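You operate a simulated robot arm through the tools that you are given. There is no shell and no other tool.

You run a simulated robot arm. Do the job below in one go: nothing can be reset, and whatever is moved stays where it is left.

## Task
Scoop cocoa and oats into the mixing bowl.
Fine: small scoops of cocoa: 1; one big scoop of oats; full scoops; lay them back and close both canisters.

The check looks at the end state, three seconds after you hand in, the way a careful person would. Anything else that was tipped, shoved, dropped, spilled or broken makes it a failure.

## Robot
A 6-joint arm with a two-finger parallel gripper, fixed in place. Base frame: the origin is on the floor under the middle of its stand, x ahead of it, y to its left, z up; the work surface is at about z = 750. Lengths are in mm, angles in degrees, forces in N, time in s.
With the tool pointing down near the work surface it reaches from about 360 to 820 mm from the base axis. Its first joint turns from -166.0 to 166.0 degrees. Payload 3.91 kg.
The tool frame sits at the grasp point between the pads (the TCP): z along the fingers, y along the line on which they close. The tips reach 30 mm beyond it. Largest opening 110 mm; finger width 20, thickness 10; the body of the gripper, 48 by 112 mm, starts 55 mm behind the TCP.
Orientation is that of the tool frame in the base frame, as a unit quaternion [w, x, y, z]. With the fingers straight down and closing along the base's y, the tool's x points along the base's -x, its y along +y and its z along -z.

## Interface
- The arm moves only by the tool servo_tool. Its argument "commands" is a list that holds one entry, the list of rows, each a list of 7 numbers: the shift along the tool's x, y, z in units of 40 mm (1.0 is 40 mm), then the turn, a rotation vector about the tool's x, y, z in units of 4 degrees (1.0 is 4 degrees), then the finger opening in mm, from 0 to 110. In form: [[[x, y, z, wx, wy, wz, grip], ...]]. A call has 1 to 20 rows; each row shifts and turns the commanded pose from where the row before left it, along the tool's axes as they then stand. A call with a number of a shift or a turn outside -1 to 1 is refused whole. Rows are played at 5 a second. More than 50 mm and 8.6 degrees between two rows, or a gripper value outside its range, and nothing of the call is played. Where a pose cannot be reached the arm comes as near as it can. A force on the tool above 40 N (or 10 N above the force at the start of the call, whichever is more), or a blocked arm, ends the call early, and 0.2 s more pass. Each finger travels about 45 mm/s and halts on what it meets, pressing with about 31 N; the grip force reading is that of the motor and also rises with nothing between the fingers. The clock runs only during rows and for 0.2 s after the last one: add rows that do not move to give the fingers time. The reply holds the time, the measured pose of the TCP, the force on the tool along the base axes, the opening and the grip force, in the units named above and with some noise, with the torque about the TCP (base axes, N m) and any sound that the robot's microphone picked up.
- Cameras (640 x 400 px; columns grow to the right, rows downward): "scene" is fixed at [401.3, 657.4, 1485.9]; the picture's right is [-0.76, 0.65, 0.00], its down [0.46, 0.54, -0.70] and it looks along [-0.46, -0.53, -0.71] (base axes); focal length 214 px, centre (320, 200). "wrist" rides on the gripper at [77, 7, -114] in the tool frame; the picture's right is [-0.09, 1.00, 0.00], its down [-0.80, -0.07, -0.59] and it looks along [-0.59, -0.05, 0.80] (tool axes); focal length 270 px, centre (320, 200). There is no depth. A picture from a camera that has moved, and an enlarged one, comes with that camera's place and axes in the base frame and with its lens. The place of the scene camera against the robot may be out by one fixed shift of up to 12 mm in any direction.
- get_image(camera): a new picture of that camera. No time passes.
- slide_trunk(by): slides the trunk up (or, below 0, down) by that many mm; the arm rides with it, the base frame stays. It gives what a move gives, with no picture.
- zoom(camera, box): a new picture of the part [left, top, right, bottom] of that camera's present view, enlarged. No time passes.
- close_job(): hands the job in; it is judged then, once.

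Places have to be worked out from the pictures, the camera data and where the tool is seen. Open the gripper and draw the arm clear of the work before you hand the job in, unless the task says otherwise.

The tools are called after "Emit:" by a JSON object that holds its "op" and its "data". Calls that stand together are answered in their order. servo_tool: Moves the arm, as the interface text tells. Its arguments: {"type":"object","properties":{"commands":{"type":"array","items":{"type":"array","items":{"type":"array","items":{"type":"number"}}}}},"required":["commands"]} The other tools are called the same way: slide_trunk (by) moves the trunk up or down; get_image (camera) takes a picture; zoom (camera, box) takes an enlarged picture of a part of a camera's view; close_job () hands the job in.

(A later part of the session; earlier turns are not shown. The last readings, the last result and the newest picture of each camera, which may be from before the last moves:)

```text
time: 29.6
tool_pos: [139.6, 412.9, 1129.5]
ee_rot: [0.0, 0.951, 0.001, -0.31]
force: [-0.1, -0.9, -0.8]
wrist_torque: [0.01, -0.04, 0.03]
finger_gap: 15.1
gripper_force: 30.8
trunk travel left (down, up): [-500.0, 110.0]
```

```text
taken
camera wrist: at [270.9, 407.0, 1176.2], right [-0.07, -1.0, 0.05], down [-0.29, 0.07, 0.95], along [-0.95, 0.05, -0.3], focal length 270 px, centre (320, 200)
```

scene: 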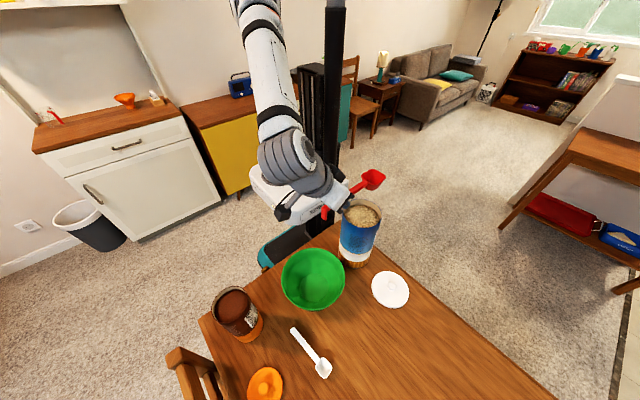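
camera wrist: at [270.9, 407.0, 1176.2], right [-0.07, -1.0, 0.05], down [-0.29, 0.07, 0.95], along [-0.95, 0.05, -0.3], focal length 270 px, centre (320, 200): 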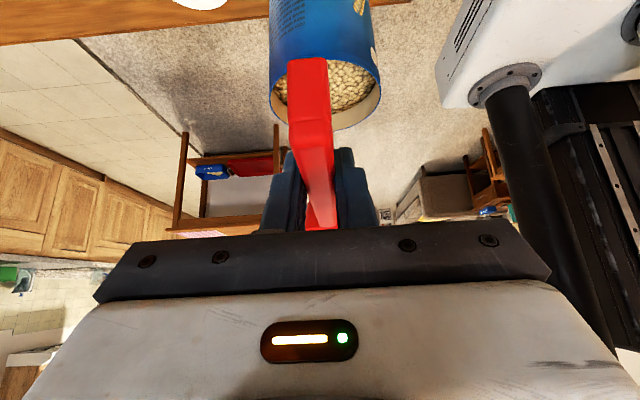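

Pose is settled precisely. Checking the alignment of the cup over the can in both views.

Emit:
{"op": "zoom", "data": {"camera": "scene", "box": [300, 150, 420, 280]}}

Emit:
{"op": "zoom", "data": {"camera": "wrist", "box": [240, 0, 400, 140]}}

```text
3.08 times, centred on (360, 215) of scene
camera zoom: at [401.3, 657.4, 1485.9], right [-0.76, 0.65, 0.0], down [0.46, 0.54, -0.7], along [-0.46, -0.53, -0.71], focal length 660 px, centre (197, 154)
```

zoom: 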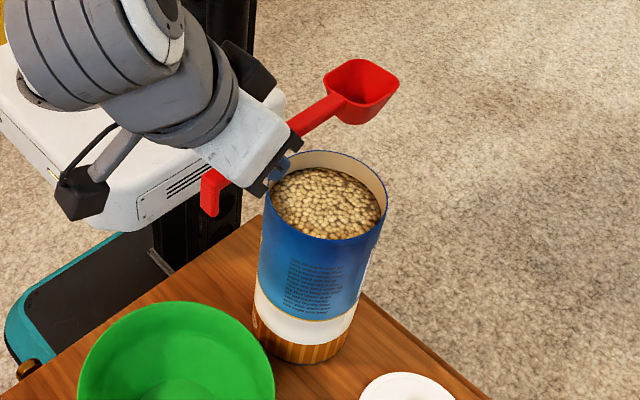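

```text
2.86 times, centred on (320, 70) of wrist
camera zoom: at [270.9, 407.0, 1176.2], right [-0.07, -1.0, 0.05], down [-0.29, 0.07, 0.95], along [-0.95, 0.05, -0.3], focal length 772 px, centre (320, 571)
```

zoom: 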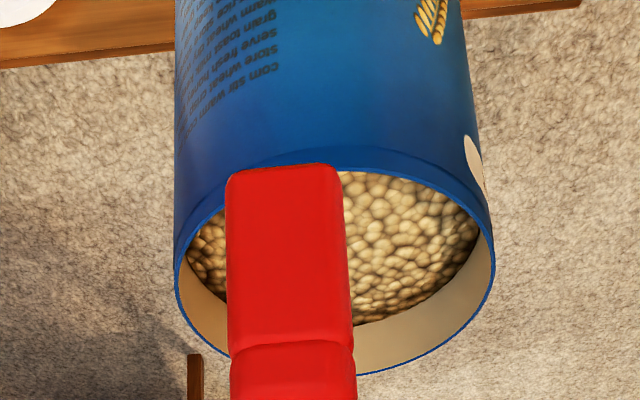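

I need a finer reading of both rims; zooming more tightly on the scene view.

Emit:
{"op": "zoom", "data": {"camera": "scene", "box": [336, 160, 400, 200]}}

Emit:
{"op": "zoom", "data": {"camera": "scene", "box": [330, 190, 394, 230]}}

```text
10.00 times, centred on (368, 180) of scene
camera zoom: at [401.3, 657.4, 1485.9], right [-0.76, 0.65, 0.0], down [0.46, 0.54, -0.7], along [-0.46, -0.53, -0.71], focal length 2145 px, centre (-160, 400)
```

zoom: 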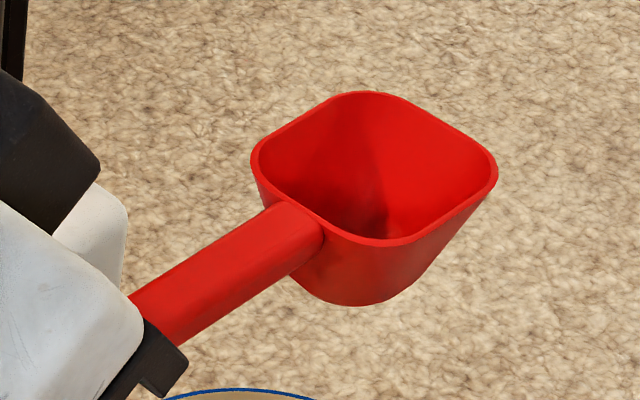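

```text
10.00 times, centred on (362, 210) of scene
camera zoom: at [401.3, 657.4, 1485.9], right [-0.76, 0.65, 0.0], down [0.46, 0.54, -0.7], along [-0.46, -0.53, -0.71], focal length 2145 px, centre (-100, 100)
```

zoom: 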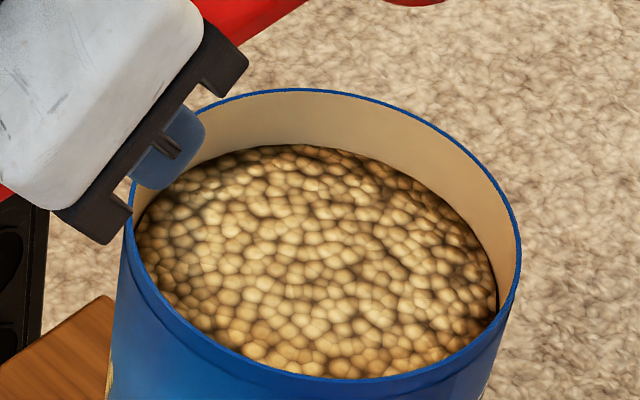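

The two estimates now agree: can centre ≈(24, 408.5), rim z≈988, contents ≈z 963. I raise a bit, shift the scoop and pitch the cup 48° down above the can, then check before digging.

Emit:
{"op": "servo_tool", "data": {"commands": [[[-0.67, 0.043, -0.006, 0, 0, 0, 0], [-0.67, 0.043, -0.006, 0, 0, 0, 0], [0, 0, 0, 0, 1, 0, 0], [0, 0, 0, 0, 1, 0, 0], [0, 0, 0, 0, 1, 0, 0], [0, 0, 0, 0, 1, 0, 0], [0, 0, 0, 0, 1, 0, 0], [0, 0, 0, 0, 1, 0, 0], [0, 0, 0, 0, 1, 0, 0], [0, 0, 0, 0, 1, 0, 0], [0, 0, 0, 0, 1, 0, 0], [0, 0, 0, 0, 1, 0, 0], [0, 0, 0, 0, 1, 0, 0], [0, 0, 0, 0, 1, 0, 0], [0, 0, 0, 0, 0, 0, 0], [0, 0, 0, 0, 0, 0, 0], [0, 0, 0, 0, 0, 0, 0]]]}}

Emit:
{"op": "get_image", "data": {"camera": "scene"}}

Emit:
{"op": "zoom", "data": {"camera": "scene", "box": [320, 150, 416, 230]}}

Emit:
{"op": "get_image", "data": {"camera": "wrist"}}

```text
time: 33.2
tool_pos: [96.4, 409.0, 1162.6]
ee_rot: [-0.001, 0.995, -0.001, 0.102]
force: [-0.1, 0.1, -0.4]
wrist_torque: [-0.01, -0.01, 0.02]
finger_gap: 15.1
gripper_force: 31.1
trunk travel left (down, up): [-500.0, 110.0]
```

```text
taken
```

scene: 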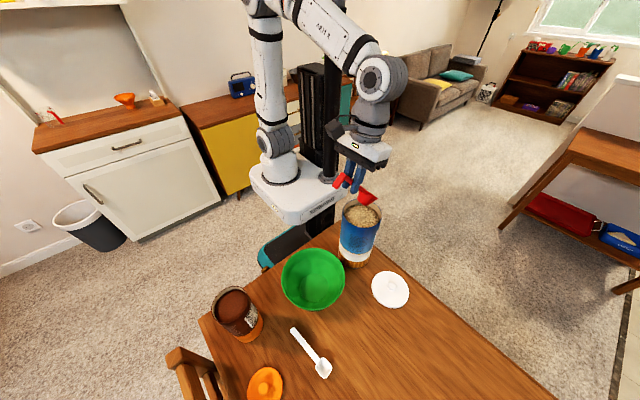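

```text
5.00 times, centred on (368, 190) of scene
camera zoom: at [401.3, 657.4, 1485.9], right [-0.76, 0.65, 0.0], down [0.46, 0.54, -0.7], along [-0.46, -0.53, -0.71], focal length 1072 px, centre (80, 250)
```

zoom: 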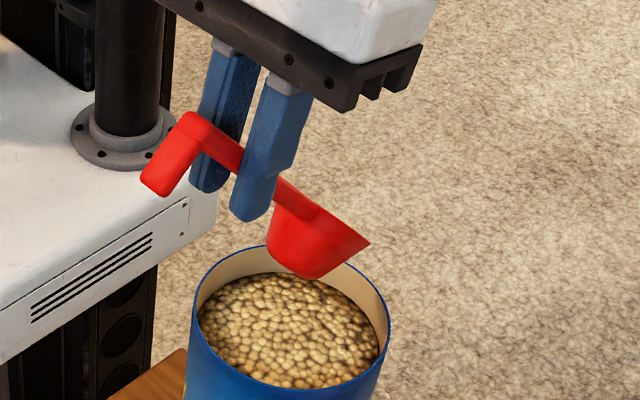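

```text
taken
camera wrist: at [150.2, 403.9, 1288.7], right [-0.09, -1.0, -0.02], down [-0.91, 0.07, 0.42], along [-0.42, 0.05, -0.91], focal length 270 px, centre (320, 200)
```

wrist: 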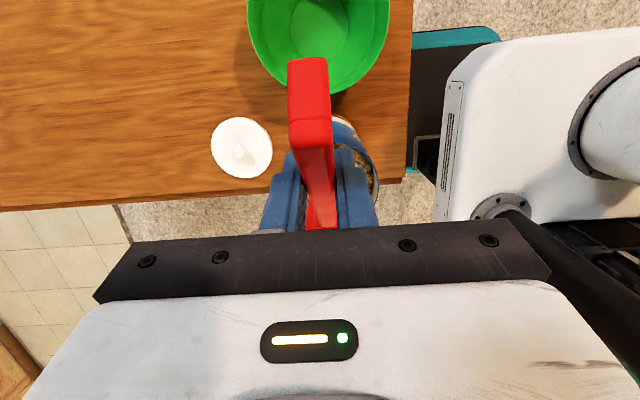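

The cup is aligned over the can. Descending into the oats, slowly once it meets the surface.

Emit:
{"op": "servo_tool", "data": {"commands": [[[-0.147, 0, 0.705, 0, 0, 0, 0], [-0.147, 0, 0.705, 0, 0, 0, 0], [-0.0622, 0, 0.192, 0, 0, 0, 0], [-0.0622, 0, 0.192, 0, 0, 0, 0], [-0.0622, 0, 0.192, 0, 0, 0, 0], [-0.0622, 0, 0.192, 0, 0, 0, 0], [-0.0622, 0, 0.192, 0, 0, 0, 0], [-0.0622, 0, 0.192, 0, 0, 0, 0], [-0.0622, 0, 0.192, 0, 0, 0, 0], [-0.0622, 0, 0.192, 0, 0, 0, 0], [-0.0622, 0, 0.192, 0, 0, 0, 0], [0, 0, 0, 0, 0, 0, 0]]]}}

Emit:
{"op": "zoom", "data": {"camera": "scene", "box": [320, 150, 416, 230]}}

Emit:
{"op": "get_image", "data": {"camera": "wrist"}}

```text
time: 35.8
tool_pos: [89.3, 409.2, 1031.9]
ee_rot: [0.0, 0.995, 0.0, 0.104]
force: [-0.2, 0.3, -0.8]
wrist_torque: [0.0, -0.02, 0.0]
finger_gap: 15.7
gripper_force: 31.3
trunk travel left (down, up): [-500.0, 110.0]
```

```text
5.00 times, centred on (368, 190) of scene
camera zoom: at [401.3, 657.4, 1485.9], right [-0.76, 0.65, 0.0], down [0.46, 0.54, -0.7], along [-0.46, -0.53, -0.71], focal length 1072 px, centre (80, 250)
```

zoom: 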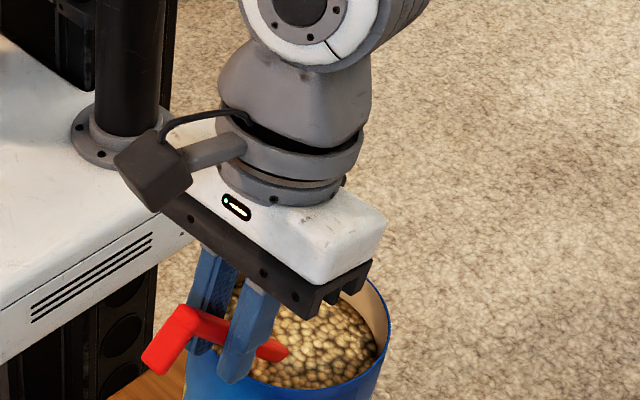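

```text
taken
camera wrist: at [141.9, 404.0, 1158.7], right [-0.09, -1.0, -0.02], down [-0.91, 0.07, 0.42], along [-0.42, 0.05, -0.91], focal length 270 px, centre (320, 200)
```

wrist: 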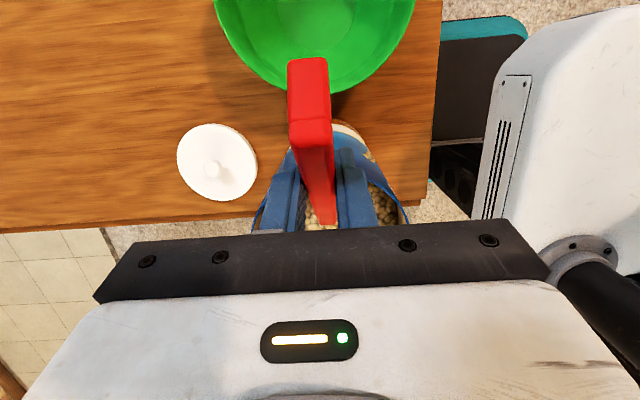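

No resistance, the cup is buried. Now sweeping forward while levelling the scoop out and lifting over the can.

Emit:
{"op": "servo_tool", "data": {"commands": [[[0.112, 0, 0.1, 0, -1, 0, 0], [0.108, 0, 0.0756, 0, -1, 0, 0], [0.127, 0, 0.079, 0, -1, 0, 0], [0.1225, 0, 0.0275, 0, -1, 0, 0], [0.11, 0, 0.03, 0, -1, 0, 0], [0.094, 0, 0.004, 0, -1, 0, 0], [0.1, 0, -0.047, 0, -1, 0, 0], [0.0865, 0, -0.025, 0, -1, 0, 0], [0.064, 0, -0.05, 0, -1, 0, 0], [0.047, 0, -0.048, 0, -1, 0, 0], [0.03, 0, -0.044, 0, -1, 0, 0], [-0.02, 0, -0.046, 0, -1, 0, 0], [0, 0, 0, 0, 0, 0, 0], [0, 0, 0, 0, 0, 0, 0]]]}}

Emit:
{"op": "get_image", "data": {"camera": "scene"}}

Emit:
{"op": "zoom", "data": {"camera": "scene", "box": [320, 150, 416, 230]}}

```text
time: 38.8
tool_pos: [133.3, 410.6, 1026.1]
ee_rot: [0.0, 0.951, 0.001, -0.311]
force: [1.0, 0.4, -0.9]
wrist_torque: [0.04, -0.05, -0.01]
finger_gap: 15.1
gripper_force: 30.6
trunk travel left (down, up): [-500.0, 110.0]
```

```text
taken
```

scene: 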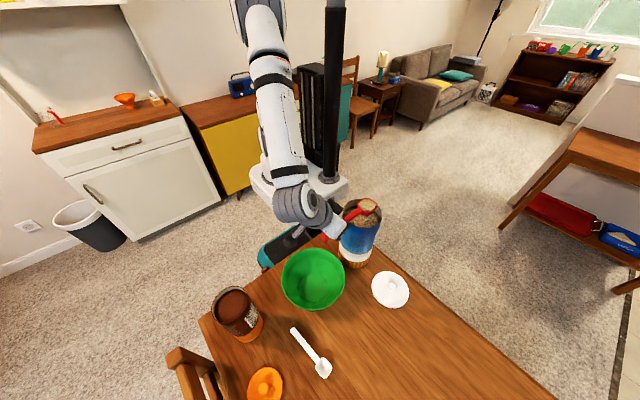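

```text
5.00 times, centred on (368, 190) of scene
camera zoom: at [401.3, 657.4, 1485.9], right [-0.76, 0.65, 0.0], down [0.46, 0.54, -0.7], along [-0.46, -0.53, -0.71], focal length 1072 px, centre (80, 250)
```

zoom: 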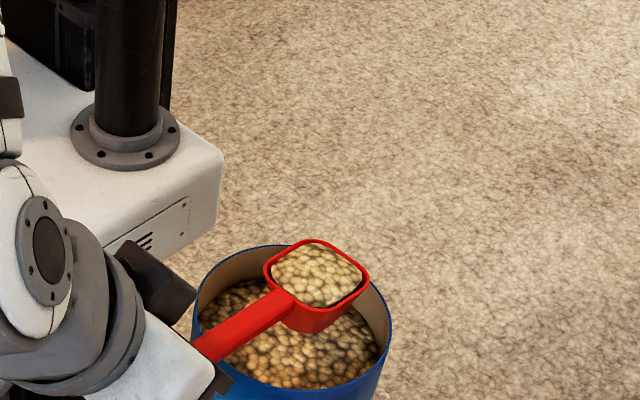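

The scoop has filled with oats. Taking a tight zoom to judge how full it is before lifting.

Emit:
{"op": "zoom", "data": {"camera": "scene", "box": [352, 192, 400, 222]}}

```text
13.33 times, centred on (376, 207) of scene
camera zoom: at [401.3, 657.4, 1485.9], right [-0.76, 0.65, 0.0], down [0.46, 0.54, -0.7], along [-0.46, -0.53, -0.71], focal length 2860 px, centre (-427, 107)
```

zoom: 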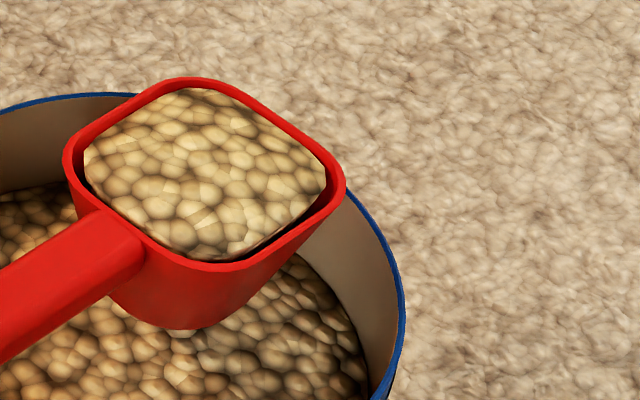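

The scoop is full and level. Lifting clear of the can, then carrying it over the bowl while yawing −60° (kept level).

Emit:
{"op": "servo_tool", "data": {"commands": [[[-0.2956, 0, -0.4033, 0, 0, 0, 0], [-0.2956, 0, -0.4033, 0, 0, 0, 0], [-0.2956, 0, -0.4033, 0, 0, 0, 0], [-0.2956, 0, -0.4033, 0, 0, 0, 0], [-0.2956, 0, -0.4033, 0, 0, 0, 0], [0.234, 0.215, -0.171, 0.682, 0, 0.9306, 0], [0.247, 0.191, -0.181, 0.682, 0, 0.9306, 0], [0.259, 0.166, -0.19, 0.682, 0, 0.9306, 0], [0.2686, 0.1396, -0.1968, 0.682, 0, 0.9306, 0], [0.277, 0.112, -0.203, 0.682, 0, 0.9306, 0], [0.283, 0.084, -0.2075, 0.682, 0, 0.9306, 0], [0.288, 0.0555, -0.211, 0.682, 0, 0.9306, 0], [0.29, 0.027, -0.213, 0.682, 0, 0.9306, 0], [0.291, -0.002, -0.213, 0.682, 0, 0.9306, 0], [0.29, -0.031, -0.2126, 0.682, 0, 0.9306, 0], [0.287, -0.06, -0.21, 0.682, 0, 0.9306, 0], [0.282, -0.089, -0.207, 0.682, 0, 0.9306, 0], [0.2756, -0.1166, -0.202, 0.682, 0, 0.9306, 0], [0, 0, 0, 0, 0, 0, 0], [0, 0, 0, 0, 0, 0, 0]]]}}

Emit:
{"op": "get_image", "data": {"camera": "scene"}}

Emit:
{"op": "get_image", "data": {"camera": "wrist"}}

```text
time: 43.0
tool_pos: [282.9, 298.4, 1126.4]
ee_rot: [-0.156, 0.823, -0.474, -0.27]
force: [0.3, 0.0, -0.5]
wrist_torque: [-0.02, -0.02, -0.03]
finger_gap: 15.0
gripper_force: 31.5
trunk travel left (down, up): [-500.0, 110.0]
```

```text
taken
```

scene: 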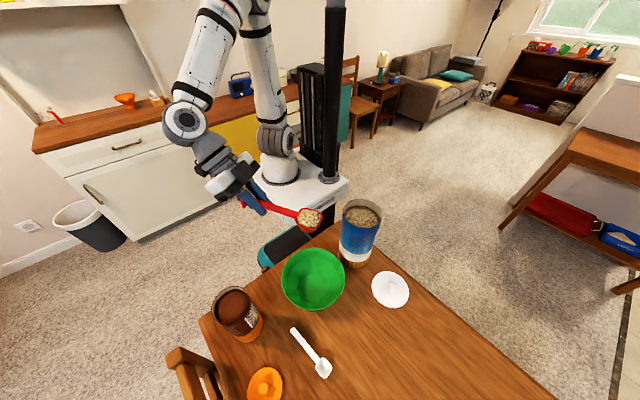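

```text
taken
camera wrist: at [343.4, 182.8, 1171.7], right [-0.9, -0.44, 0.05], down [-0.09, 0.29, 0.95], along [-0.43, 0.85, -0.3], focal length 270 px, centre (320, 200)
```

wrist: 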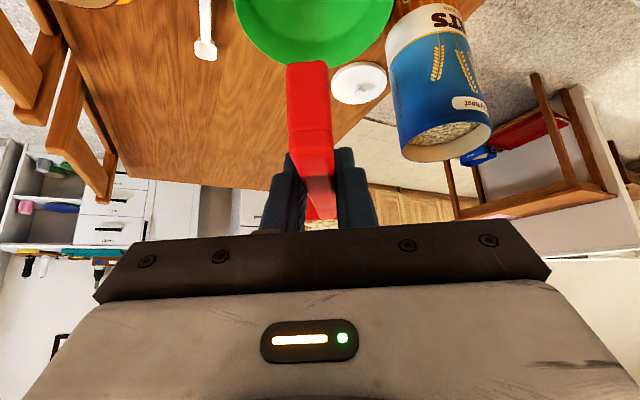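

Scoop is still full and now above the bowl area. Zooming to verify the bowl position relative to the cup.

Emit:
{"op": "zoom", "data": {"camera": "scene", "box": [270, 190, 366, 320]}}

Emit:
{"op": "zoom", "data": {"camera": "wrist", "box": [180, 0, 420, 150]}}

```text
3.08 times, centred on (318, 255) of scene
camera zoom: at [401.3, 657.4, 1485.9], right [-0.76, 0.65, 0.0], down [0.46, 0.54, -0.7], along [-0.46, -0.53, -0.71], focal length 660 px, centre (326, 31)
```

zoom: 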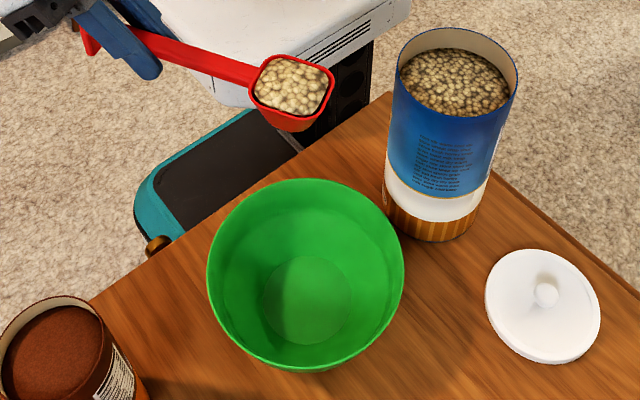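

```text
2.67 times, centred on (300, 75) of wrist
camera zoom: at [343.4, 182.8, 1171.7], right [-0.9, -0.44, 0.05], down [-0.09, 0.29, 0.95], along [-0.43, 0.85, -0.3], focal length 721 px, centre (373, 533)
```

zoom: 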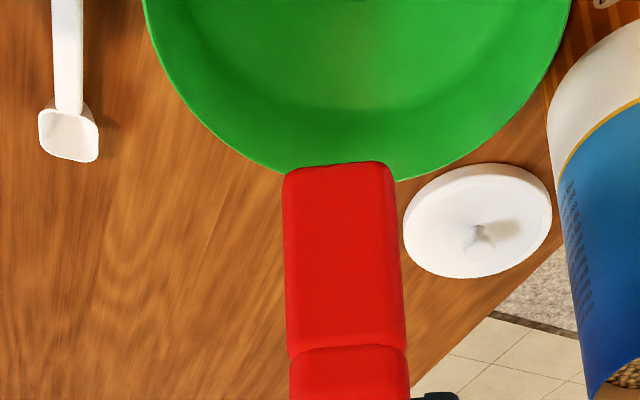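

The cup is centred over the bowl (bowl centre ≈(219, 405), rim z≈833). Lowering the level scoop to about 70 mm above the bowl rim.

Emit:
{"op": "servo_tool", "data": {"commands": [[[0.2, 0, 0.27, 0, 0, 0, 0], [0.408, 0, 0.557, 0, 0, 0, 0], [0.408, 0, 0.557, 0, 0, 0, 0], [0.408, 0, 0.557, 0, 0, 0, 0], [0.408, 0, 0.557, 0, 0, 0, 0], [0.408, 0, 0.557, 0, 0, 0, 0], [0.408, 0, 0.557, 0, 0, 0, 0], [0.408, 0, 0.557, 0, 0, 0, 0], [0.2, 0, 0.27, 0, 0, 0, 0], [0, 0, 0, 0, 0, 0, 0], [0, 0, 0, 0, 0, 0, 0]]]}}

Emit:
{"op": "zoom", "data": {"camera": "scene", "box": [230, 180, 390, 320]}}

```text
time: 45.4
tool_pos: [284.6, 298.6, 904.8]
ee_rot: [-0.156, 0.823, -0.475, -0.27]
force: [0.5, 0.1, -0.1]
wrist_torque: [-0.03, -0.01, -0.02]
finger_gap: 15.3
gripper_force: 30.7
trunk travel left (down, up): [-500.0, 110.0]
```

```text
2.86 times, centred on (310, 250) of scene
camera zoom: at [401.3, 657.4, 1485.9], right [-0.76, 0.65, 0.0], down [0.46, 0.54, -0.7], along [-0.46, -0.53, -0.71], focal length 613 px, centre (349, 57)
```

zoom: 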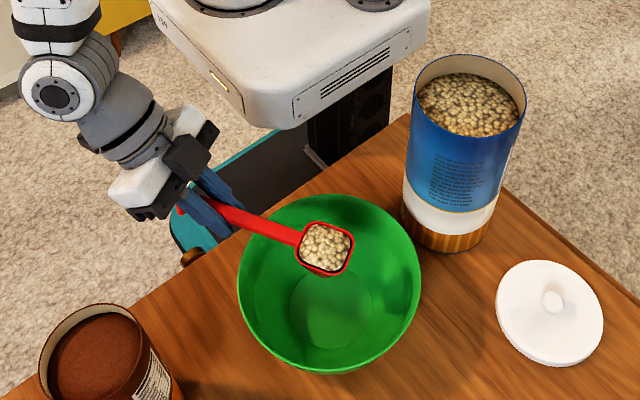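

Cup is over the bowl. Pitching the scoop to 60° while lowering the cup toward the bowl rim.

Emit:
{"op": "servo_tool", "data": {"commands": [[[-0.0787, 0, -0.0947, 0, 1, 0, 0], [-0.084, 0, -0.091, 0, 1, 0, 0], [-0.0896, 0, -0.0878, 0, 1, 0, 0], [-0.0954, 0, -0.0849, 0, 1, 0, 0], [-0.1014, 0, -0.0825, 0, 1, 0, 0], [-0.1075, 0, -0.0805, 0, 1, 0, 0], [-0.1138, 0, -0.0789, 0, 1, 0, 0], [-0.1201, 0, -0.0777, 0, 1, 0, 0], [-0.1265, 0, -0.077, 0, 1, 0, 0], [-0.1333, 0, -0.0768, 0, 1, 0, 0], [-0.1394, 0, -0.077, 0, 1, 0, 0], [-0.1459, 0, -0.0777, 0, 1, 0, 0], [-0.1522, 0, -0.0788, 0, 1, 0, 0], [-0.1585, 0, -0.0803, 0, 1, 0, 0], [-0.1646, 0, -0.0823, 0, 1, 0, 0], [0, 0, 0, 0, 0, 0, 0], [0, 0, 0, 0, 0, 0, 0]]]}}

Emit:
{"op": "get_image", "data": {"camera": "scene"}}

Emit:
{"op": "zoom", "data": {"camera": "scene", "box": [250, 200, 390, 320]}}

```text
time: 49.0
tool_pos: [254.0, 351.6, 957.5]
ee_rot: [0.102, 0.847, -0.49, 0.178]
force: [0.0, 0.0, -0.9]
wrist_torque: [-0.01, -0.02, 0.04]
finger_gap: 15.2
gripper_force: 31.1
trunk travel left (down, up): [-500.0, 110.0]
```

```text
taken
```

scene: 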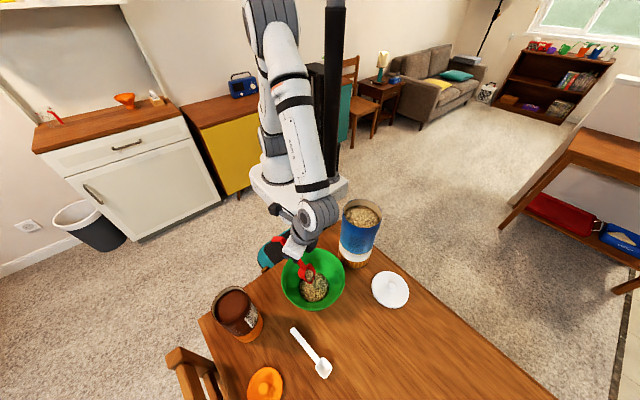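

```text
3.33 times, centred on (320, 260) of scene
camera zoom: at [401.3, 657.4, 1485.9], right [-0.76, 0.65, 0.0], down [0.46, 0.54, -0.7], along [-0.46, -0.53, -0.71], focal length 715 px, centre (320, 0)
```

zoom: 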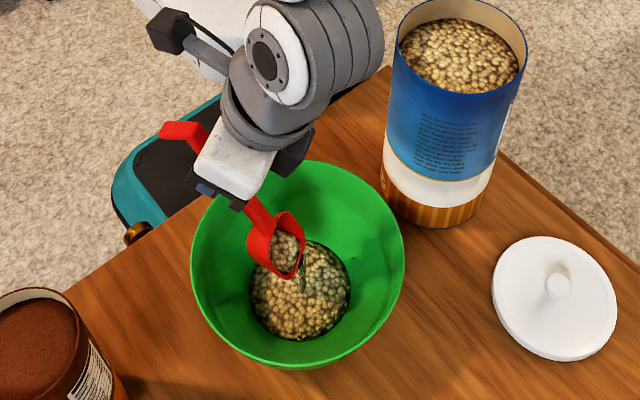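

Pouring into the bowl works. Continuing the pitch to about 92°, keeping the cup in place.

Emit:
{"op": "servo_tool", "data": {"commands": [[[-0.1333, 0, -0.1693, 0, 1, 0, 0], [-0.1333, 0, -0.1693, 0, 1, 0, 0], [-0.1333, 0, -0.1693, 0, 1, 0, 0], [-0.1333, 0, -0.1693, 0, 1, 0, 0], [-0.1333, 0, -0.1693, 0, 1, 0, 0], [-0.1333, 0, -0.1693, 0, 1, 0, 0], [-0.1333, 0, -0.1693, 0, 1, 0, 0], [-0.1333, 0, -0.1693, 0, 1, 0, 0], [0, 0, 0, 0, 0, 0, 0], [0, 0, 0, 0, 0, 0, 0]]]}}

Emit:
{"op": "zoom", "data": {"camera": "scene", "box": [230, 180, 390, 320]}}

```text
time: 51.2
tool_pos: [220.0, 407.3, 974.7]
ee_rot: [0.233, 0.766, -0.442, 0.405]
force: [-0.4, -0.2, 0.6]
wrist_torque: [0.04, 0.0, -0.03]
finger_gap: 15.2
gripper_force: 31.8
trunk travel left (down, up): [-500.0, 110.0]
```

```text
2.86 times, centred on (310, 250) of scene
camera zoom: at [401.3, 657.4, 1485.9], right [-0.76, 0.65, 0.0], down [0.46, 0.54, -0.7], along [-0.46, -0.53, -0.71], focal length 613 px, centre (349, 57)
```

zoom: 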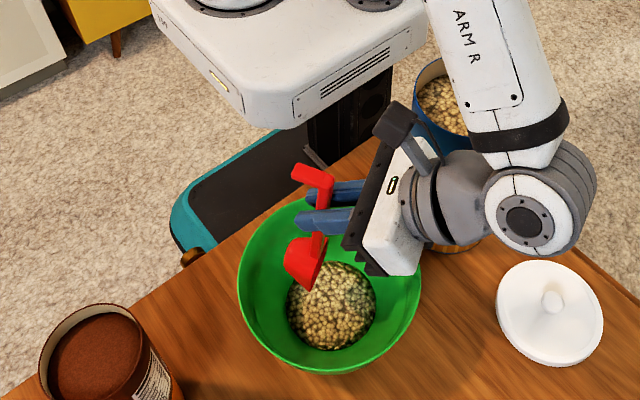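

Nearly everything has been poured; pitching 20° more to empty the cup completely.

Emit:
{"op": "servo_tool", "data": {"commands": [[[-0.1333, 0, -0.1693, 0, 1, 0, 0], [-0.1333, 0, -0.1693, 0, 1, 0, 0], [-0.1333, 0, -0.1693, 0, 1, 0, 0], [-0.1333, 0, -0.1693, 0, 1, 0, 0], [-0.1333, 0, -0.1693, 0, 1, 0, 0], [0, 0, 0, 0, 0, 0, 0], [0, 0, 0, 0, 0, 0, 0]]]}}

Emit:
{"op": "get_image", "data": {"camera": "scene"}}

Emit:
{"op": "zoom", "data": {"camera": "scene", "box": [270, 220, 370, 310]}}

```text
time: 52.8
tool_pos: [198.0, 445.2, 964.6]
ee_rot: [0.307, 0.683, -0.395, 0.532]
force: [0.0, 1.1, 0.3]
wrist_torque: [0.03, -0.04, 0.0]
finger_gap: 15.2
gripper_force: 31.0
trunk travel left (down, up): [-500.0, 110.0]
```

```text
taken
```

scene: 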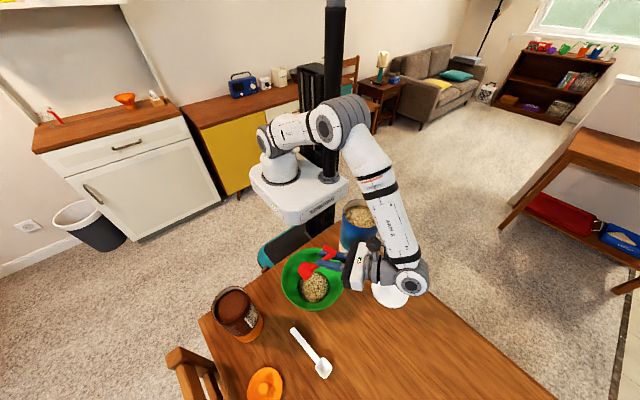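

```text
4.44 times, centred on (320, 265) of scene
camera zoom: at [401.3, 657.4, 1485.9], right [-0.76, 0.65, 0.0], down [0.46, 0.54, -0.7], along [-0.46, -0.53, -0.71], focal length 953 px, centre (320, -89)
```

zoom: 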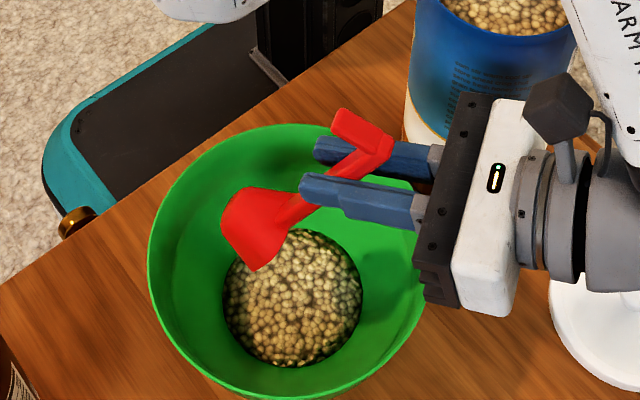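

The cup now faces steeply down inside the bowl. Rotating back up by 60° to check that the cup is empty.

Emit:
{"op": "servo_tool", "data": {"commands": [[[0.121, 0, 0.178, 0, -1, 0, 0], [0.121, 0, 0.178, 0, -1, 0, 0], [0.121, 0, 0.178, 0, -1, 0, 0], [0.121, 0, 0.178, 0, -1, 0, 0], [0.121, 0, 0.178, 0, -1, 0, 0], [0.121, 0, 0.178, 0, -1, 0, 0], [0.121, 0, 0.178, 0, -1, 0, 0], [0.121, 0, 0.178, 0, -1, 0, 0], [0.121, 0, 0.178, 0, -1, 0, 0], [0.121, 0, 0.178, 0, -1, 0, 0], [0.121, 0, 0.178, 0, -1, 0, 0], [0.121, 0, 0.178, 0, -1, 0, 0], [0.121, 0, 0.178, 0, -1, 0, 0], [0.121, 0, 0.178, 0, -1, 0, 0], [0.121, 0, 0.178, 0, -1, 0, 0], [0, 0, 0, 0, 0, 0, 0], [0, 0, 0, 0, 0, 0, 0]]]}}

Emit:
{"op": "zoom", "data": {"camera": "scene", "box": [270, 220, 370, 310]}}

```text
time: 56.4
tool_pos: [259.7, 340.0, 947.7]
ee_rot: [0.067, 0.858, -0.495, 0.119]
force: [0.3, -1.1, 0.8]
wrist_torque: [0.01, -0.01, -0.03]
finger_gap: 15.2
gripper_force: 31.3
trunk travel left (down, up): [-500.0, 110.0]
```

```text
4.44 times, centred on (320, 265) of scene
camera zoom: at [401.3, 657.4, 1485.9], right [-0.76, 0.65, 0.0], down [0.46, 0.54, -0.7], along [-0.46, -0.53, -0.71], focal length 953 px, centre (320, -89)
```

zoom: 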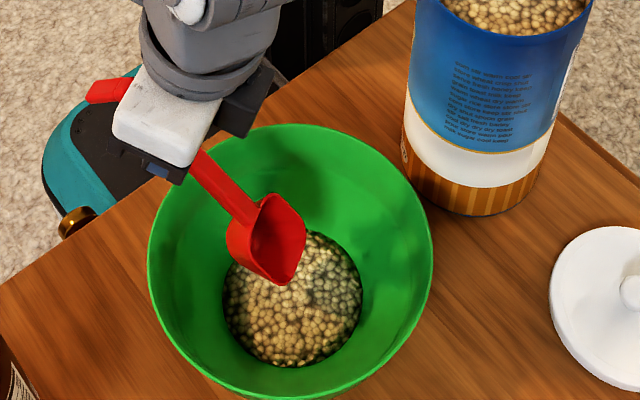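

The red cup is empty. Raising the scoop clear of the bowl and levelling it again for the trip back.

Emit:
{"op": "servo_tool", "data": {"commands": [[[0.2246, 0, -0.794, 0, 0, 0, 0], [0.2246, 0, -0.794, 0, 0, 0, 0], [0.2246, 0, -0.794, 0, 0, 0, 0], [0.2246, 0, -0.794, 0, 0, 0, 0], [0.2246, 0, -0.794, 0, 0, 0, 0], [0.2246, 0, -0.794, 0, 0, 0, 0], [0.2246, 0, -0.794, 0, 0, 0, 0], [0, 0, 0, 0, -1, 0, 0], [0, 0, 0, 0, -1, 0, 0], [0, 0, 0, 0, -1, 0, 0], [0, 0, 0, 0, -1, 0, 0], [0, 0, 0, 0, -1, 0, 0], [0, 0, 0, 0, -1, 0, 0], [0, 0, 0, 0, -1, 0, 0], [0, 0, 0, 0, -1, 0, 0], [0, 0, 0, 0, -1, 0, 0], [0, 0, 0, 0, -1, 0, 0], [0, 0, 0, 0, -1, 0, 0], [0, 0, 0, 0, -1, 0, 0], [0, 0, 0, 0, -1, 0, 0]]]}}

Emit:
{"op": "get_image", "data": {"camera": "scene"}}

```text
time: 60.6
tool_pos: [258.9, 339.4, 1180.3]
ee_rot: [-0.158, 0.823, -0.475, -0.27]
force: [0.4, -1.1, -0.9]
wrist_torque: [0.0, -0.03, 0.04]
finger_gap: 15.2
gripper_force: 30.9
trunk travel left (down, up): [-500.0, 110.0]
```

```text
taken
```

scene: 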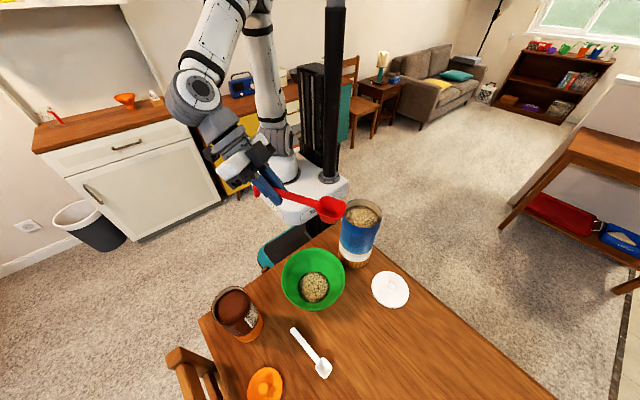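

Clean table, oats in the bowl. Moving outward and starting to yaw the scoop back toward its original heading.

Emit:
{"op": "servo_tool", "data": {"commands": [[[-0.38, 0.013, 0.28, 0, 0, 0, 0], [-0.769, 0.027, 0.563, 0, 0, 0, 0], [-0.769, 0.027, 0.563, 0, 0, 0, 0], [-0.769, 0.027, 0.563, 0, 0, 0, 0], [-0.769, 0.027, 0.563, 0, 0, 0, 0], [-0.769, 0.027, 0.563, 0, 0, 0, 0], [-0.769, 0.027, 0.563, 0, 0, 0, 0], [-0.769, 0.027, 0.563, 0, 0, 0, 0], [-0.38, 0.013, 0.28, 0, 0, 0, 0], [0, 0, 0, 0.682, 0, 0.9306, 0], [0, 0, 0, 0.682, 0, 0.9306, 0], [0, 0, 0, 0.682, 0, 0.9306, 0], [0, 0, 0, 0.682, 0, 0.9306, 0], [0, 0, 0, 0.682, 0, 0.9306, 0], [0, 0, 0, 0.682, 0, 0.9306, 0], [0, 0, 0, 0.682, 0, 0.9306, 0], [0, 0, 0, 0.682, 0, 0.9306, 0], [0, 0, 0, 0.682, 0, 0.9306, 0], [0, 0, 0, 0.682, 0, 0.9306, 0], [0, 0, 0, 0, 0, 0, 0]]]}}

Emit:
{"op": "servo_tool", "data": {"commands": [[[0, 0, 0, 0.682, 0, 0.9306, 0], [0, 0, 0, 0.682, 0, 0.9306, 0], [0, 0, 0, 0.682, 0, 0.9306, 0], [0, 0, 0, 0.682, 0, 0.9306, 0], [0, 0, 0, 0.682, 0, 0.9306, 0], [0, 0, 0, 0.682, 0, 0.9306, 0], [0, 0, 0, 0.682, 0, 0.9306, 0], [0, 0, 0, 0.682, 0, 0.9306, 0], [0, 0, 0, 0.682, 0, 0.9306, 0], [0, 0, 0, 0.682, 0, 0.9306, 0], [0, 0, 0, 0.682, 0, 0.9306, 0], [0, 0, 0, 0.682, 0, 0.9306, 0], [0, 0, 0, 0.682, 0, 0.9306, 0], [0, 0, 0, 0.682, 0, 0.9306, 0], [0, 0, 0, 0.682, 0, 0.9306, 0], [0, 0, 0, 0.682, 0, 0.9306, 0], [0, 0, 0, 0, 0, 0, 0], [0, 0, 0, 0, 0, 0, 0], [0, 0, 0, 0, 0, 0, 0]]]}}

Emit:
{"op": "get_image", "data": {"camera": "scene"}}

```text
time: 64.8
tool_pos: [98.7, 600.0, 1181.5]
ee_rot: [0.248, -0.571, 0.76, 0.188]
force: [0.5, 0.7, -0.3]
wrist_torque: [-0.06, 0.01, 0.01]
finger_gap: 15.2
gripper_force: 30.9
trunk travel left (down, up): [-500.0, 110.0]
```

```text
time: 68.8
tool_pos: [100.2, 598.8, 1180.1]
ee_rot: [0.311, 0.0, 0.95, 0.001]
force: [-0.6, 0.4, -0.1]
wrist_torque: [0.02, 0.05, 0.03]
finger_gap: 15.3
gripper_force: 31.1
trunk travel left (down, up): [-500.0, 110.0]
```

```text
taken
```

scene: 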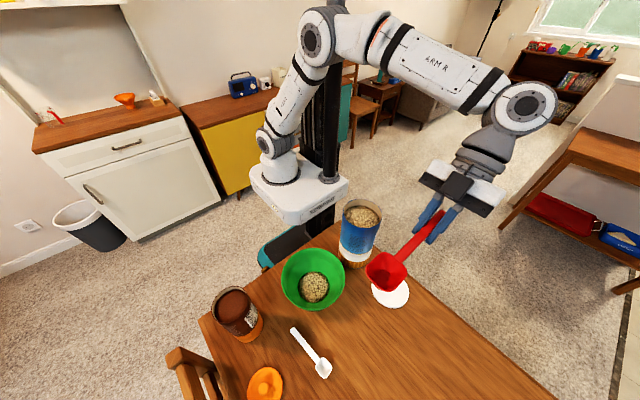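

Heading restored exactly. Going back above the original spot and down to a few mm above the laid position.

Emit:
{"op": "servo_tool", "data": {"commands": [[[0.62, 0.369, 0.631, 0, 0, 0, 0], [0.62, 0.369, 0.631, 0, 0, 0, 0], [0.62, 0.369, 0.631, 0, 0, 0, 0], [0.62, 0.369, 0.631, 0, 0, 0, 0], [0.62, 0.369, 0.631, 0, 0, 0, 0], [0.62, 0.369, 0.631, 0, 0, 0, 0], [0.62, 0.369, 0.631, 0, 0, 0, 0], [0.62, 0.369, 0.631, 0, 0, 0, 0], [0, 0, 0, 0, 0, 0, 0], [0.304, 0, 0.416, 0, 0, 0, 0], [0.304, 0, 0.416, 0, 0, 0, 0], [0.304, 0, 0.416, 0, 0, 0, 0], [0.304, 0, 0.416, 0, 0, 0, 0], [0.304, 0, 0.416, 0, 0, 0, 0], [0, 0, 0, 0, 0, 0, 0], [0, 0, 0, 0, 0, 0, 0], [0, 0, 0, 0, 0, 0, 0]]]}}

Emit:
{"op": "get_image", "data": {"camera": "wrist"}}

Emit:
{"op": "zoom", "data": {"camera": "scene", "box": [360, 250, 520, 390]}}

```text
time: 72.4
tool_pos: [59.1, 717.3, 798.1]
ee_rot: [0.312, 0.0, 0.95, 0.001]
force: [-0.1, 0.6, 3.4]
wrist_torque: [0.01, -0.41, 0.05]
finger_gap: 15.3
gripper_force: 31.1
trunk travel left (down, up): [-500.0, 110.0]
```

```text
taken
camera wrist: at [-69.8, 725.6, 843.0], right [0.07, 1.0, 0.05], down [0.29, -0.07, 0.95], along [0.95, -0.05, -0.3], focal length 270 px, centre (320, 200)
```

wrist: 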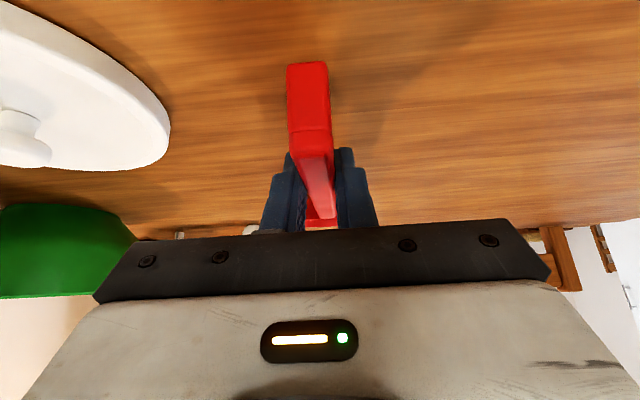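

```text
2.86 times, centred on (440, 320) of scene
camera zoom: at [401.3, 657.4, 1485.9], right [-0.76, 0.65, 0.0], down [0.46, 0.54, -0.7], along [-0.46, -0.53, -0.71], focal length 613 px, centre (-23, -143)
```

zoom: 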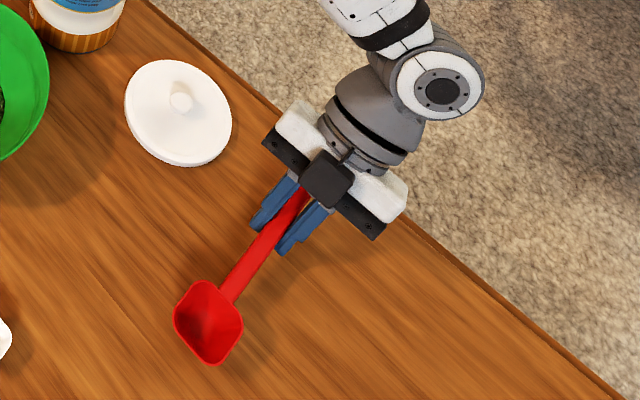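

The cup touched the table early (3.4 N at z=798): the scoop has pitched about 5.5° cup-down in the grip. I rotate it level about the cup while lowering the handle so the foot meets the table gently.

Emit:
{"op": "servo_tool", "data": {"commands": [[[0.062, 0, 0.0763, 0, -0.46, 0, 0], [0.062, 0, 0.0763, 0, -0.46, 0, 0], [0, 0, 0, 0, 0, 0, 0], [0, 0, 0, 0, 0, 0, 0]]]}}

Emit:
{"op": "get_image", "data": {"camera": "wrist"}}

```text
time: 73.4
tool_pos: [59.1, 718.1, 790.0]
ee_rot: [0.342, 0.0, 0.94, 0.0]
force: [0.7, -0.2, -0.2]
wrist_torque: [0.01, 0.01, 0.0]
finger_gap: 15.0
gripper_force: 31.1
trunk travel left (down, up): [-500.0, 110.0]
```

```text
taken
camera wrist: at [-72.6, 725.4, 826.4], right [0.07, 1.0, 0.06], down [0.23, -0.07, 0.97], along [0.97, -0.05, -0.23], focal length 270 px, centre (320, 200)
```

wrist: 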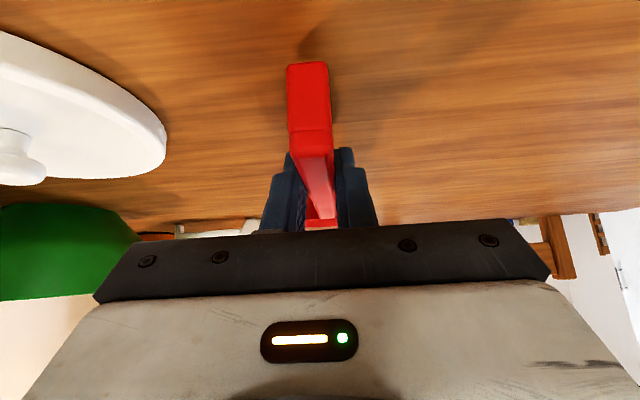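

Contact force vanished; finishing the last part of the rotation and lowering.

Emit:
{"op": "servo_tool", "data": {"commands": [[[0.066, 0, 0.073, 0, -0.4, 0, 0], [0, 0, 0, 0, 0, 0, 0], [0, 0, 0, 0, 0, 0, 0]]]}}

Emit:
{"op": "zoom", "data": {"camera": "wrist", "box": [240, 20, 400, 240]}}

Emit:
{"op": "zoom", "data": {"camera": "scene", "box": [370, 290, 466, 380]}}

```text
time: 74.2
tool_pos: [59.2, 718.3, 786.8]
ee_rot: [0.355, 0.0, 0.935, 0.002]
force: [-1.3, 0.2, 9.8]
wrist_torque: [0.01, 0.53, -0.05]
finger_gap: 15.3
gripper_force: 30.8
trunk travel left (down, up): [-500.0, 110.0]
```

```text
1.82 times, centred on (320, 130) of wrist
camera zoom: at [-73.9, 725.6, 820.4], right [0.06, 1.0, 0.06], down [0.2, -0.07, 0.98], along [0.98, -0.05, -0.21], focal length 491 px, centre (320, 327)
```

zoom: 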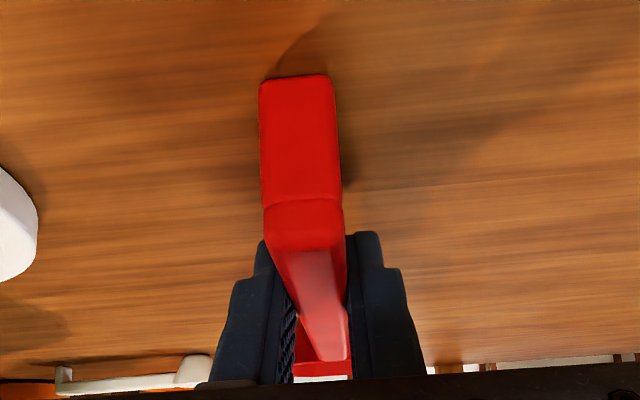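

```text
4.44 times, centred on (418, 335) of scene
camera zoom: at [401.3, 657.4, 1485.9], right [-0.76, 0.65, 0.0], down [0.46, 0.54, -0.7], along [-0.46, -0.53, -0.71], focal length 953 px, centre (-116, -400)
```

zoom: 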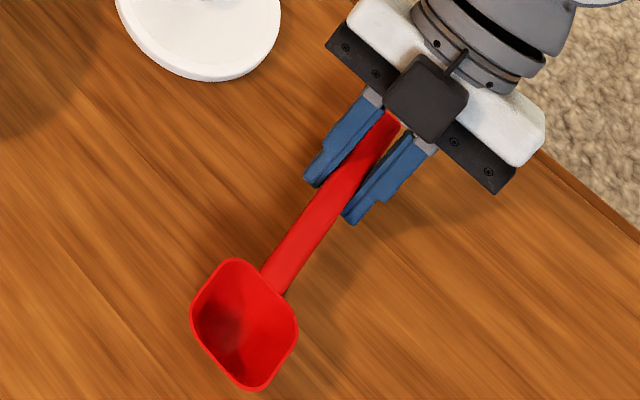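

The foot is now on the table (9.8 N, torque reversed), slightly over-rotated. Easing back 0.8° and 1 mm, then opening the fingers slowly.

Emit:
{"op": "servo_tool", "data": {"commands": [[[-0.016, 0, -0.018, 0, 0.2, 0, 0], [0, 0, 0, 0, 0, 0, 0], [0, 0, 0, 0, 0, 0, 0], [0, 0, 0, 0, 0, 0, 0]]]}}

```text
time: 75.2
tool_pos: [58.2, 718.0, 786.1]
ee_rot: [0.348, 0.0, 0.937, 0.0]
force: [1.2, -0.1, 5.6]
wrist_torque: [0.01, -0.62, 0.08]
finger_gap: 15.1
gripper_force: 31.0
trunk travel left (down, up): [-500.0, 110.0]
```

Contact has moved to the cup, so both ends are within a millimetre of the table. Opening the fingers now.

Emit:
{"op": "servo_tool", "data": {"commands": [[[0, 0, 0, 0, -0.08, 0, 0], [0, 0, 0, 0, 0, 0, 16], [0, 0, 0, 0, 0, 0, 20], [0, 0, 0, 0, 0, 0, 30], [0, 0, 0, 0, 0, 0, 45], [0, 0, 0, 0, 0, 0, 60], [0, 0, 0, 0, 0, 0, 60], [0, 0, 0, 0, 0, 0, 60]]]}}

Emit:
{"op": "zoom", "data": {"camera": "wrist", "box": [240, 20, 400, 240]}}

Emit:
{"op": "zoom", "data": {"camera": "scene", "box": [370, 290, 466, 380]}}

```text
time: 77.0
tool_pos: [59.3, 717.9, 786.3]
ee_rot: [0.351, -0.001, 0.936, 0.002]
force: [-0.2, -1.1, 0.7]
wrist_torque: [-0.02, 0.01, -0.02]
finger_gap: 60.1
gripper_force: 0.2
trunk travel left (down, up): [-500.0, 110.0]
```

```text
1.82 times, centred on (320, 130) of wrist
camera zoom: at [-73.3, 725.7, 820.8], right [0.07, 1.0, 0.06], down [0.21, -0.07, 0.97], along [0.97, -0.05, -0.22], focal length 491 px, centre (320, 327)
```

zoom: 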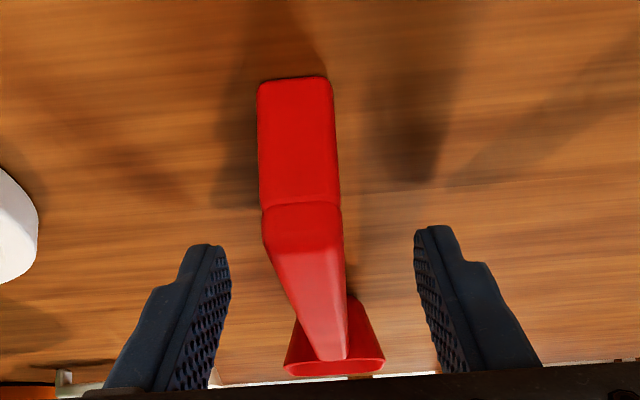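

```text
4.44 times, centred on (418, 335) of scene
camera zoom: at [401.3, 657.4, 1485.9], right [-0.76, 0.65, 0.0], down [0.46, 0.54, -0.7], along [-0.46, -0.53, -0.71], focal length 953 px, centre (-116, -400)
```

zoom: 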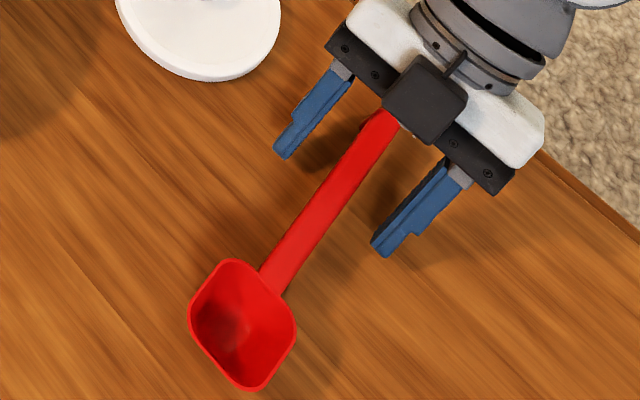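

The red scoop lies back in its place. Retreating upward, then making the tool vertical.

Emit:
{"op": "servo_tool", "data": {"commands": [[[-0.308, 0, -0.353, 0, 0, 0, 60], [-0.616, 0, -0.7065, 0, 0, 0, 60], [-0.616, 0, -0.7065, 0, 0, 0, 60], [-0.616, 0, -0.7065, 0, 0, 0, 60], [0, 0, 0, 0, 1, 0, 60], [0, 0, 0, 0, 1, 0, 60], [0, 0, 0, 0, 1, 0, 60], [0, 0, 0, 0, 1, 0, 60], [0, 0, 0, 0, 1, 0, 60], [0, 0, 0, 0, 1, 0, 60], [0, 0, 0, 0, 1, 0, 60], [0, 0, 0, 0, 1, 0, 60], [0, 0, 0, 0, 1, 0, 60], [0, 0, 0, 0, 1, 0, 60], [0, 0, 0, 0, 0.28, 0, 60], [0, 0, 0, 0, 0, 0, 60], [0, 0, 0, 0, 0, 0, 60]]]}}

Emit:
{"op": "get_image", "data": {"camera": "scene"}}

```text
time: 80.6
tool_pos: [59.0, 718.7, 917.8]
ee_rot: [-0.001, 0.0, 1.0, 0.0]
force: [-0.9, -0.2, -0.7]
wrist_torque: [0.01, -0.01, -0.02]
finger_gap: 59.9
gripper_force: 0.0
trunk travel left (down, up): [-500.0, 110.0]
```

```text
taken
```

scene: 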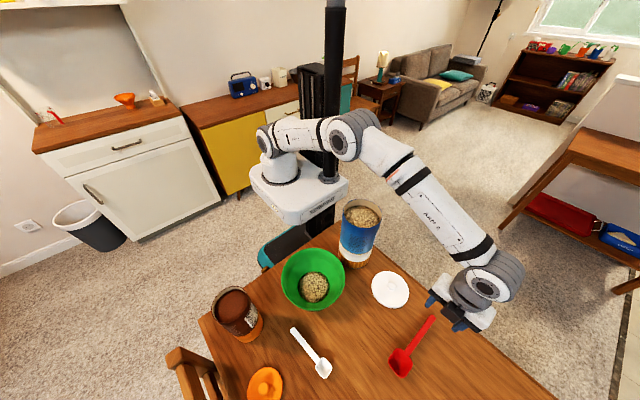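

Red scoop is back in place. Moving above the white lid to measure its knob.

Emit:
{"op": "servo_tool", "data": {"commands": [[[0.22, -0.84, 0, 0, 0, 0, 60], [0.22, -0.84, 0, 0, 0, 0, 60], [0.22, -0.84, 0, 0, 0, 0, 60], [0.22, -0.84, 0, 0, 0, 0, 60], [0, 0, 0, 0, 0, 0, 60], [0, 0, 0, 0, 0, 0, 60], [0, 0, 0, 0, 0, 0, 60]]]}}

Emit:
{"op": "get_image", "data": {"camera": "wrist"}}

Emit:
{"op": "zoom", "data": {"camera": "wrist", "box": [220, 20, 420, 220]}}

```text
time: 82.2
tool_pos: [21.5, 583.5, 917.3]
ee_rot: [0.0, -0.001, 1.0, 0.001]
force: [0.4, -0.1, -0.2]
wrist_torque: [0.01, -0.01, 0.04]
finger_gap: 60.2
gripper_force: 0.1
trunk travel left (down, up): [-500.0, 110.0]
```

```text
taken
camera wrist: at [-53.3, 591.1, 1030.1], right [0.09, 1.0, 0.0], down [0.8, -0.07, 0.59], along [0.59, -0.05, -0.8], focal length 270 px, centre (320, 200)
```

wrist: 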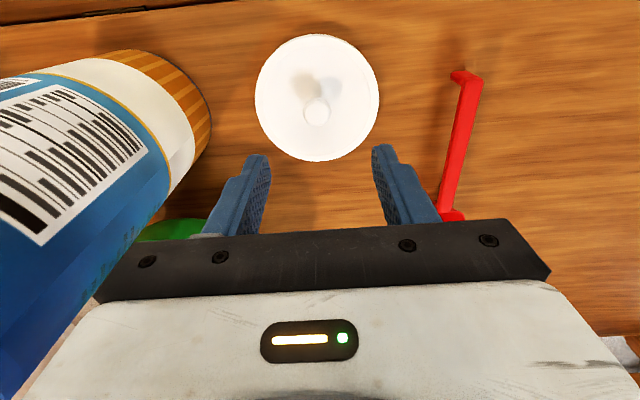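

```text
2.00 times, centred on (320, 120) of wrist
camera zoom: at [-53.3, 591.1, 1030.1], right [0.09, 1.0, 0.0], down [0.8, -0.07, 0.59], along [0.59, -0.05, -0.8], focal length 541 px, centre (320, 360)
```

zoom: 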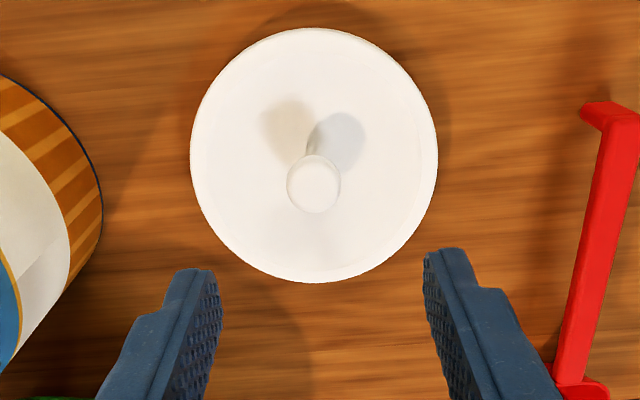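

The knob is at about (23.5, 581.6), its head ~23 mm wide with its top at z≈798. Lowering around it and closing.

Emit:
{"op": "servo_tool", "data": {"commands": [[[0, -0.065, 0.3, 0, 0, 0, 60], [0, 0, 0.6, 0, 0, 0, 60], [0, 0, 0.6, 0, 0, 0, 60], [0, 0, 0.6, 0, 0, 0, 60], [0, 0, 0.5, 0, 0, 0, 60], [0, 0, 0.3, 0, 0, 0, 60], [0, 0, 0, 0, 0, 0, 60], [0, 0, 0, 0, 0, 0, 60]]]}}

Emit:
{"op": "get_image", "data": {"camera": "wrist"}}

Emit:
{"op": "zoom", "data": {"camera": "wrist", "box": [220, 80, 420, 240]}}

```text
time: 84.0
tool_pos: [21.9, 581.2, 802.5]
ee_rot: [0.0, -0.001, 1.0, 0.001]
force: [-0.5, 0.8, 0.2]
wrist_torque: [-0.02, -0.05, -0.03]
finger_gap: 60.3
gripper_force: 0.0
trunk travel left (down, up): [-500.0, 110.0]
```

```text
taken
camera wrist: at [-52.8, 589.1, 914.9], right [0.09, 1.0, 0.0], down [0.8, -0.07, 0.59], along [0.59, -0.05, -0.8], focal length 270 px, centre (320, 200)
```

wrist: 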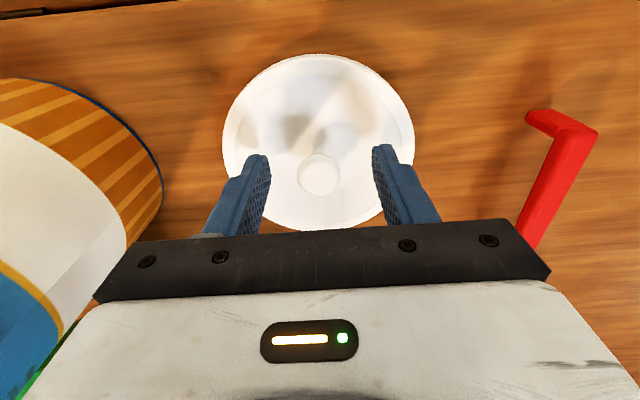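

```text
2.50 times, centred on (320, 160) of wrist
camera zoom: at [-52.8, 589.1, 914.9], right [0.09, 1.0, 0.0], down [0.8, -0.07, 0.59], along [0.59, -0.05, -0.8], focal length 676 px, centre (320, 300)
```

zoom: 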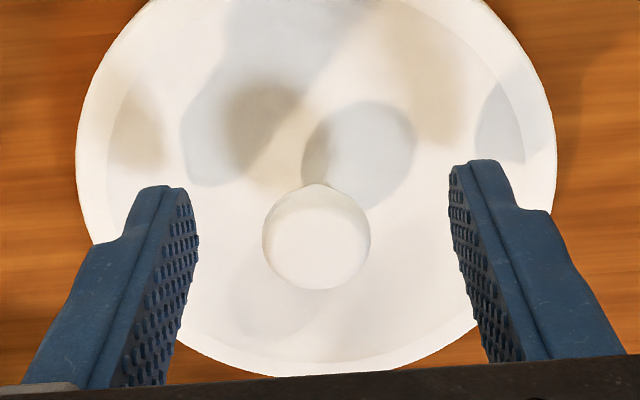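

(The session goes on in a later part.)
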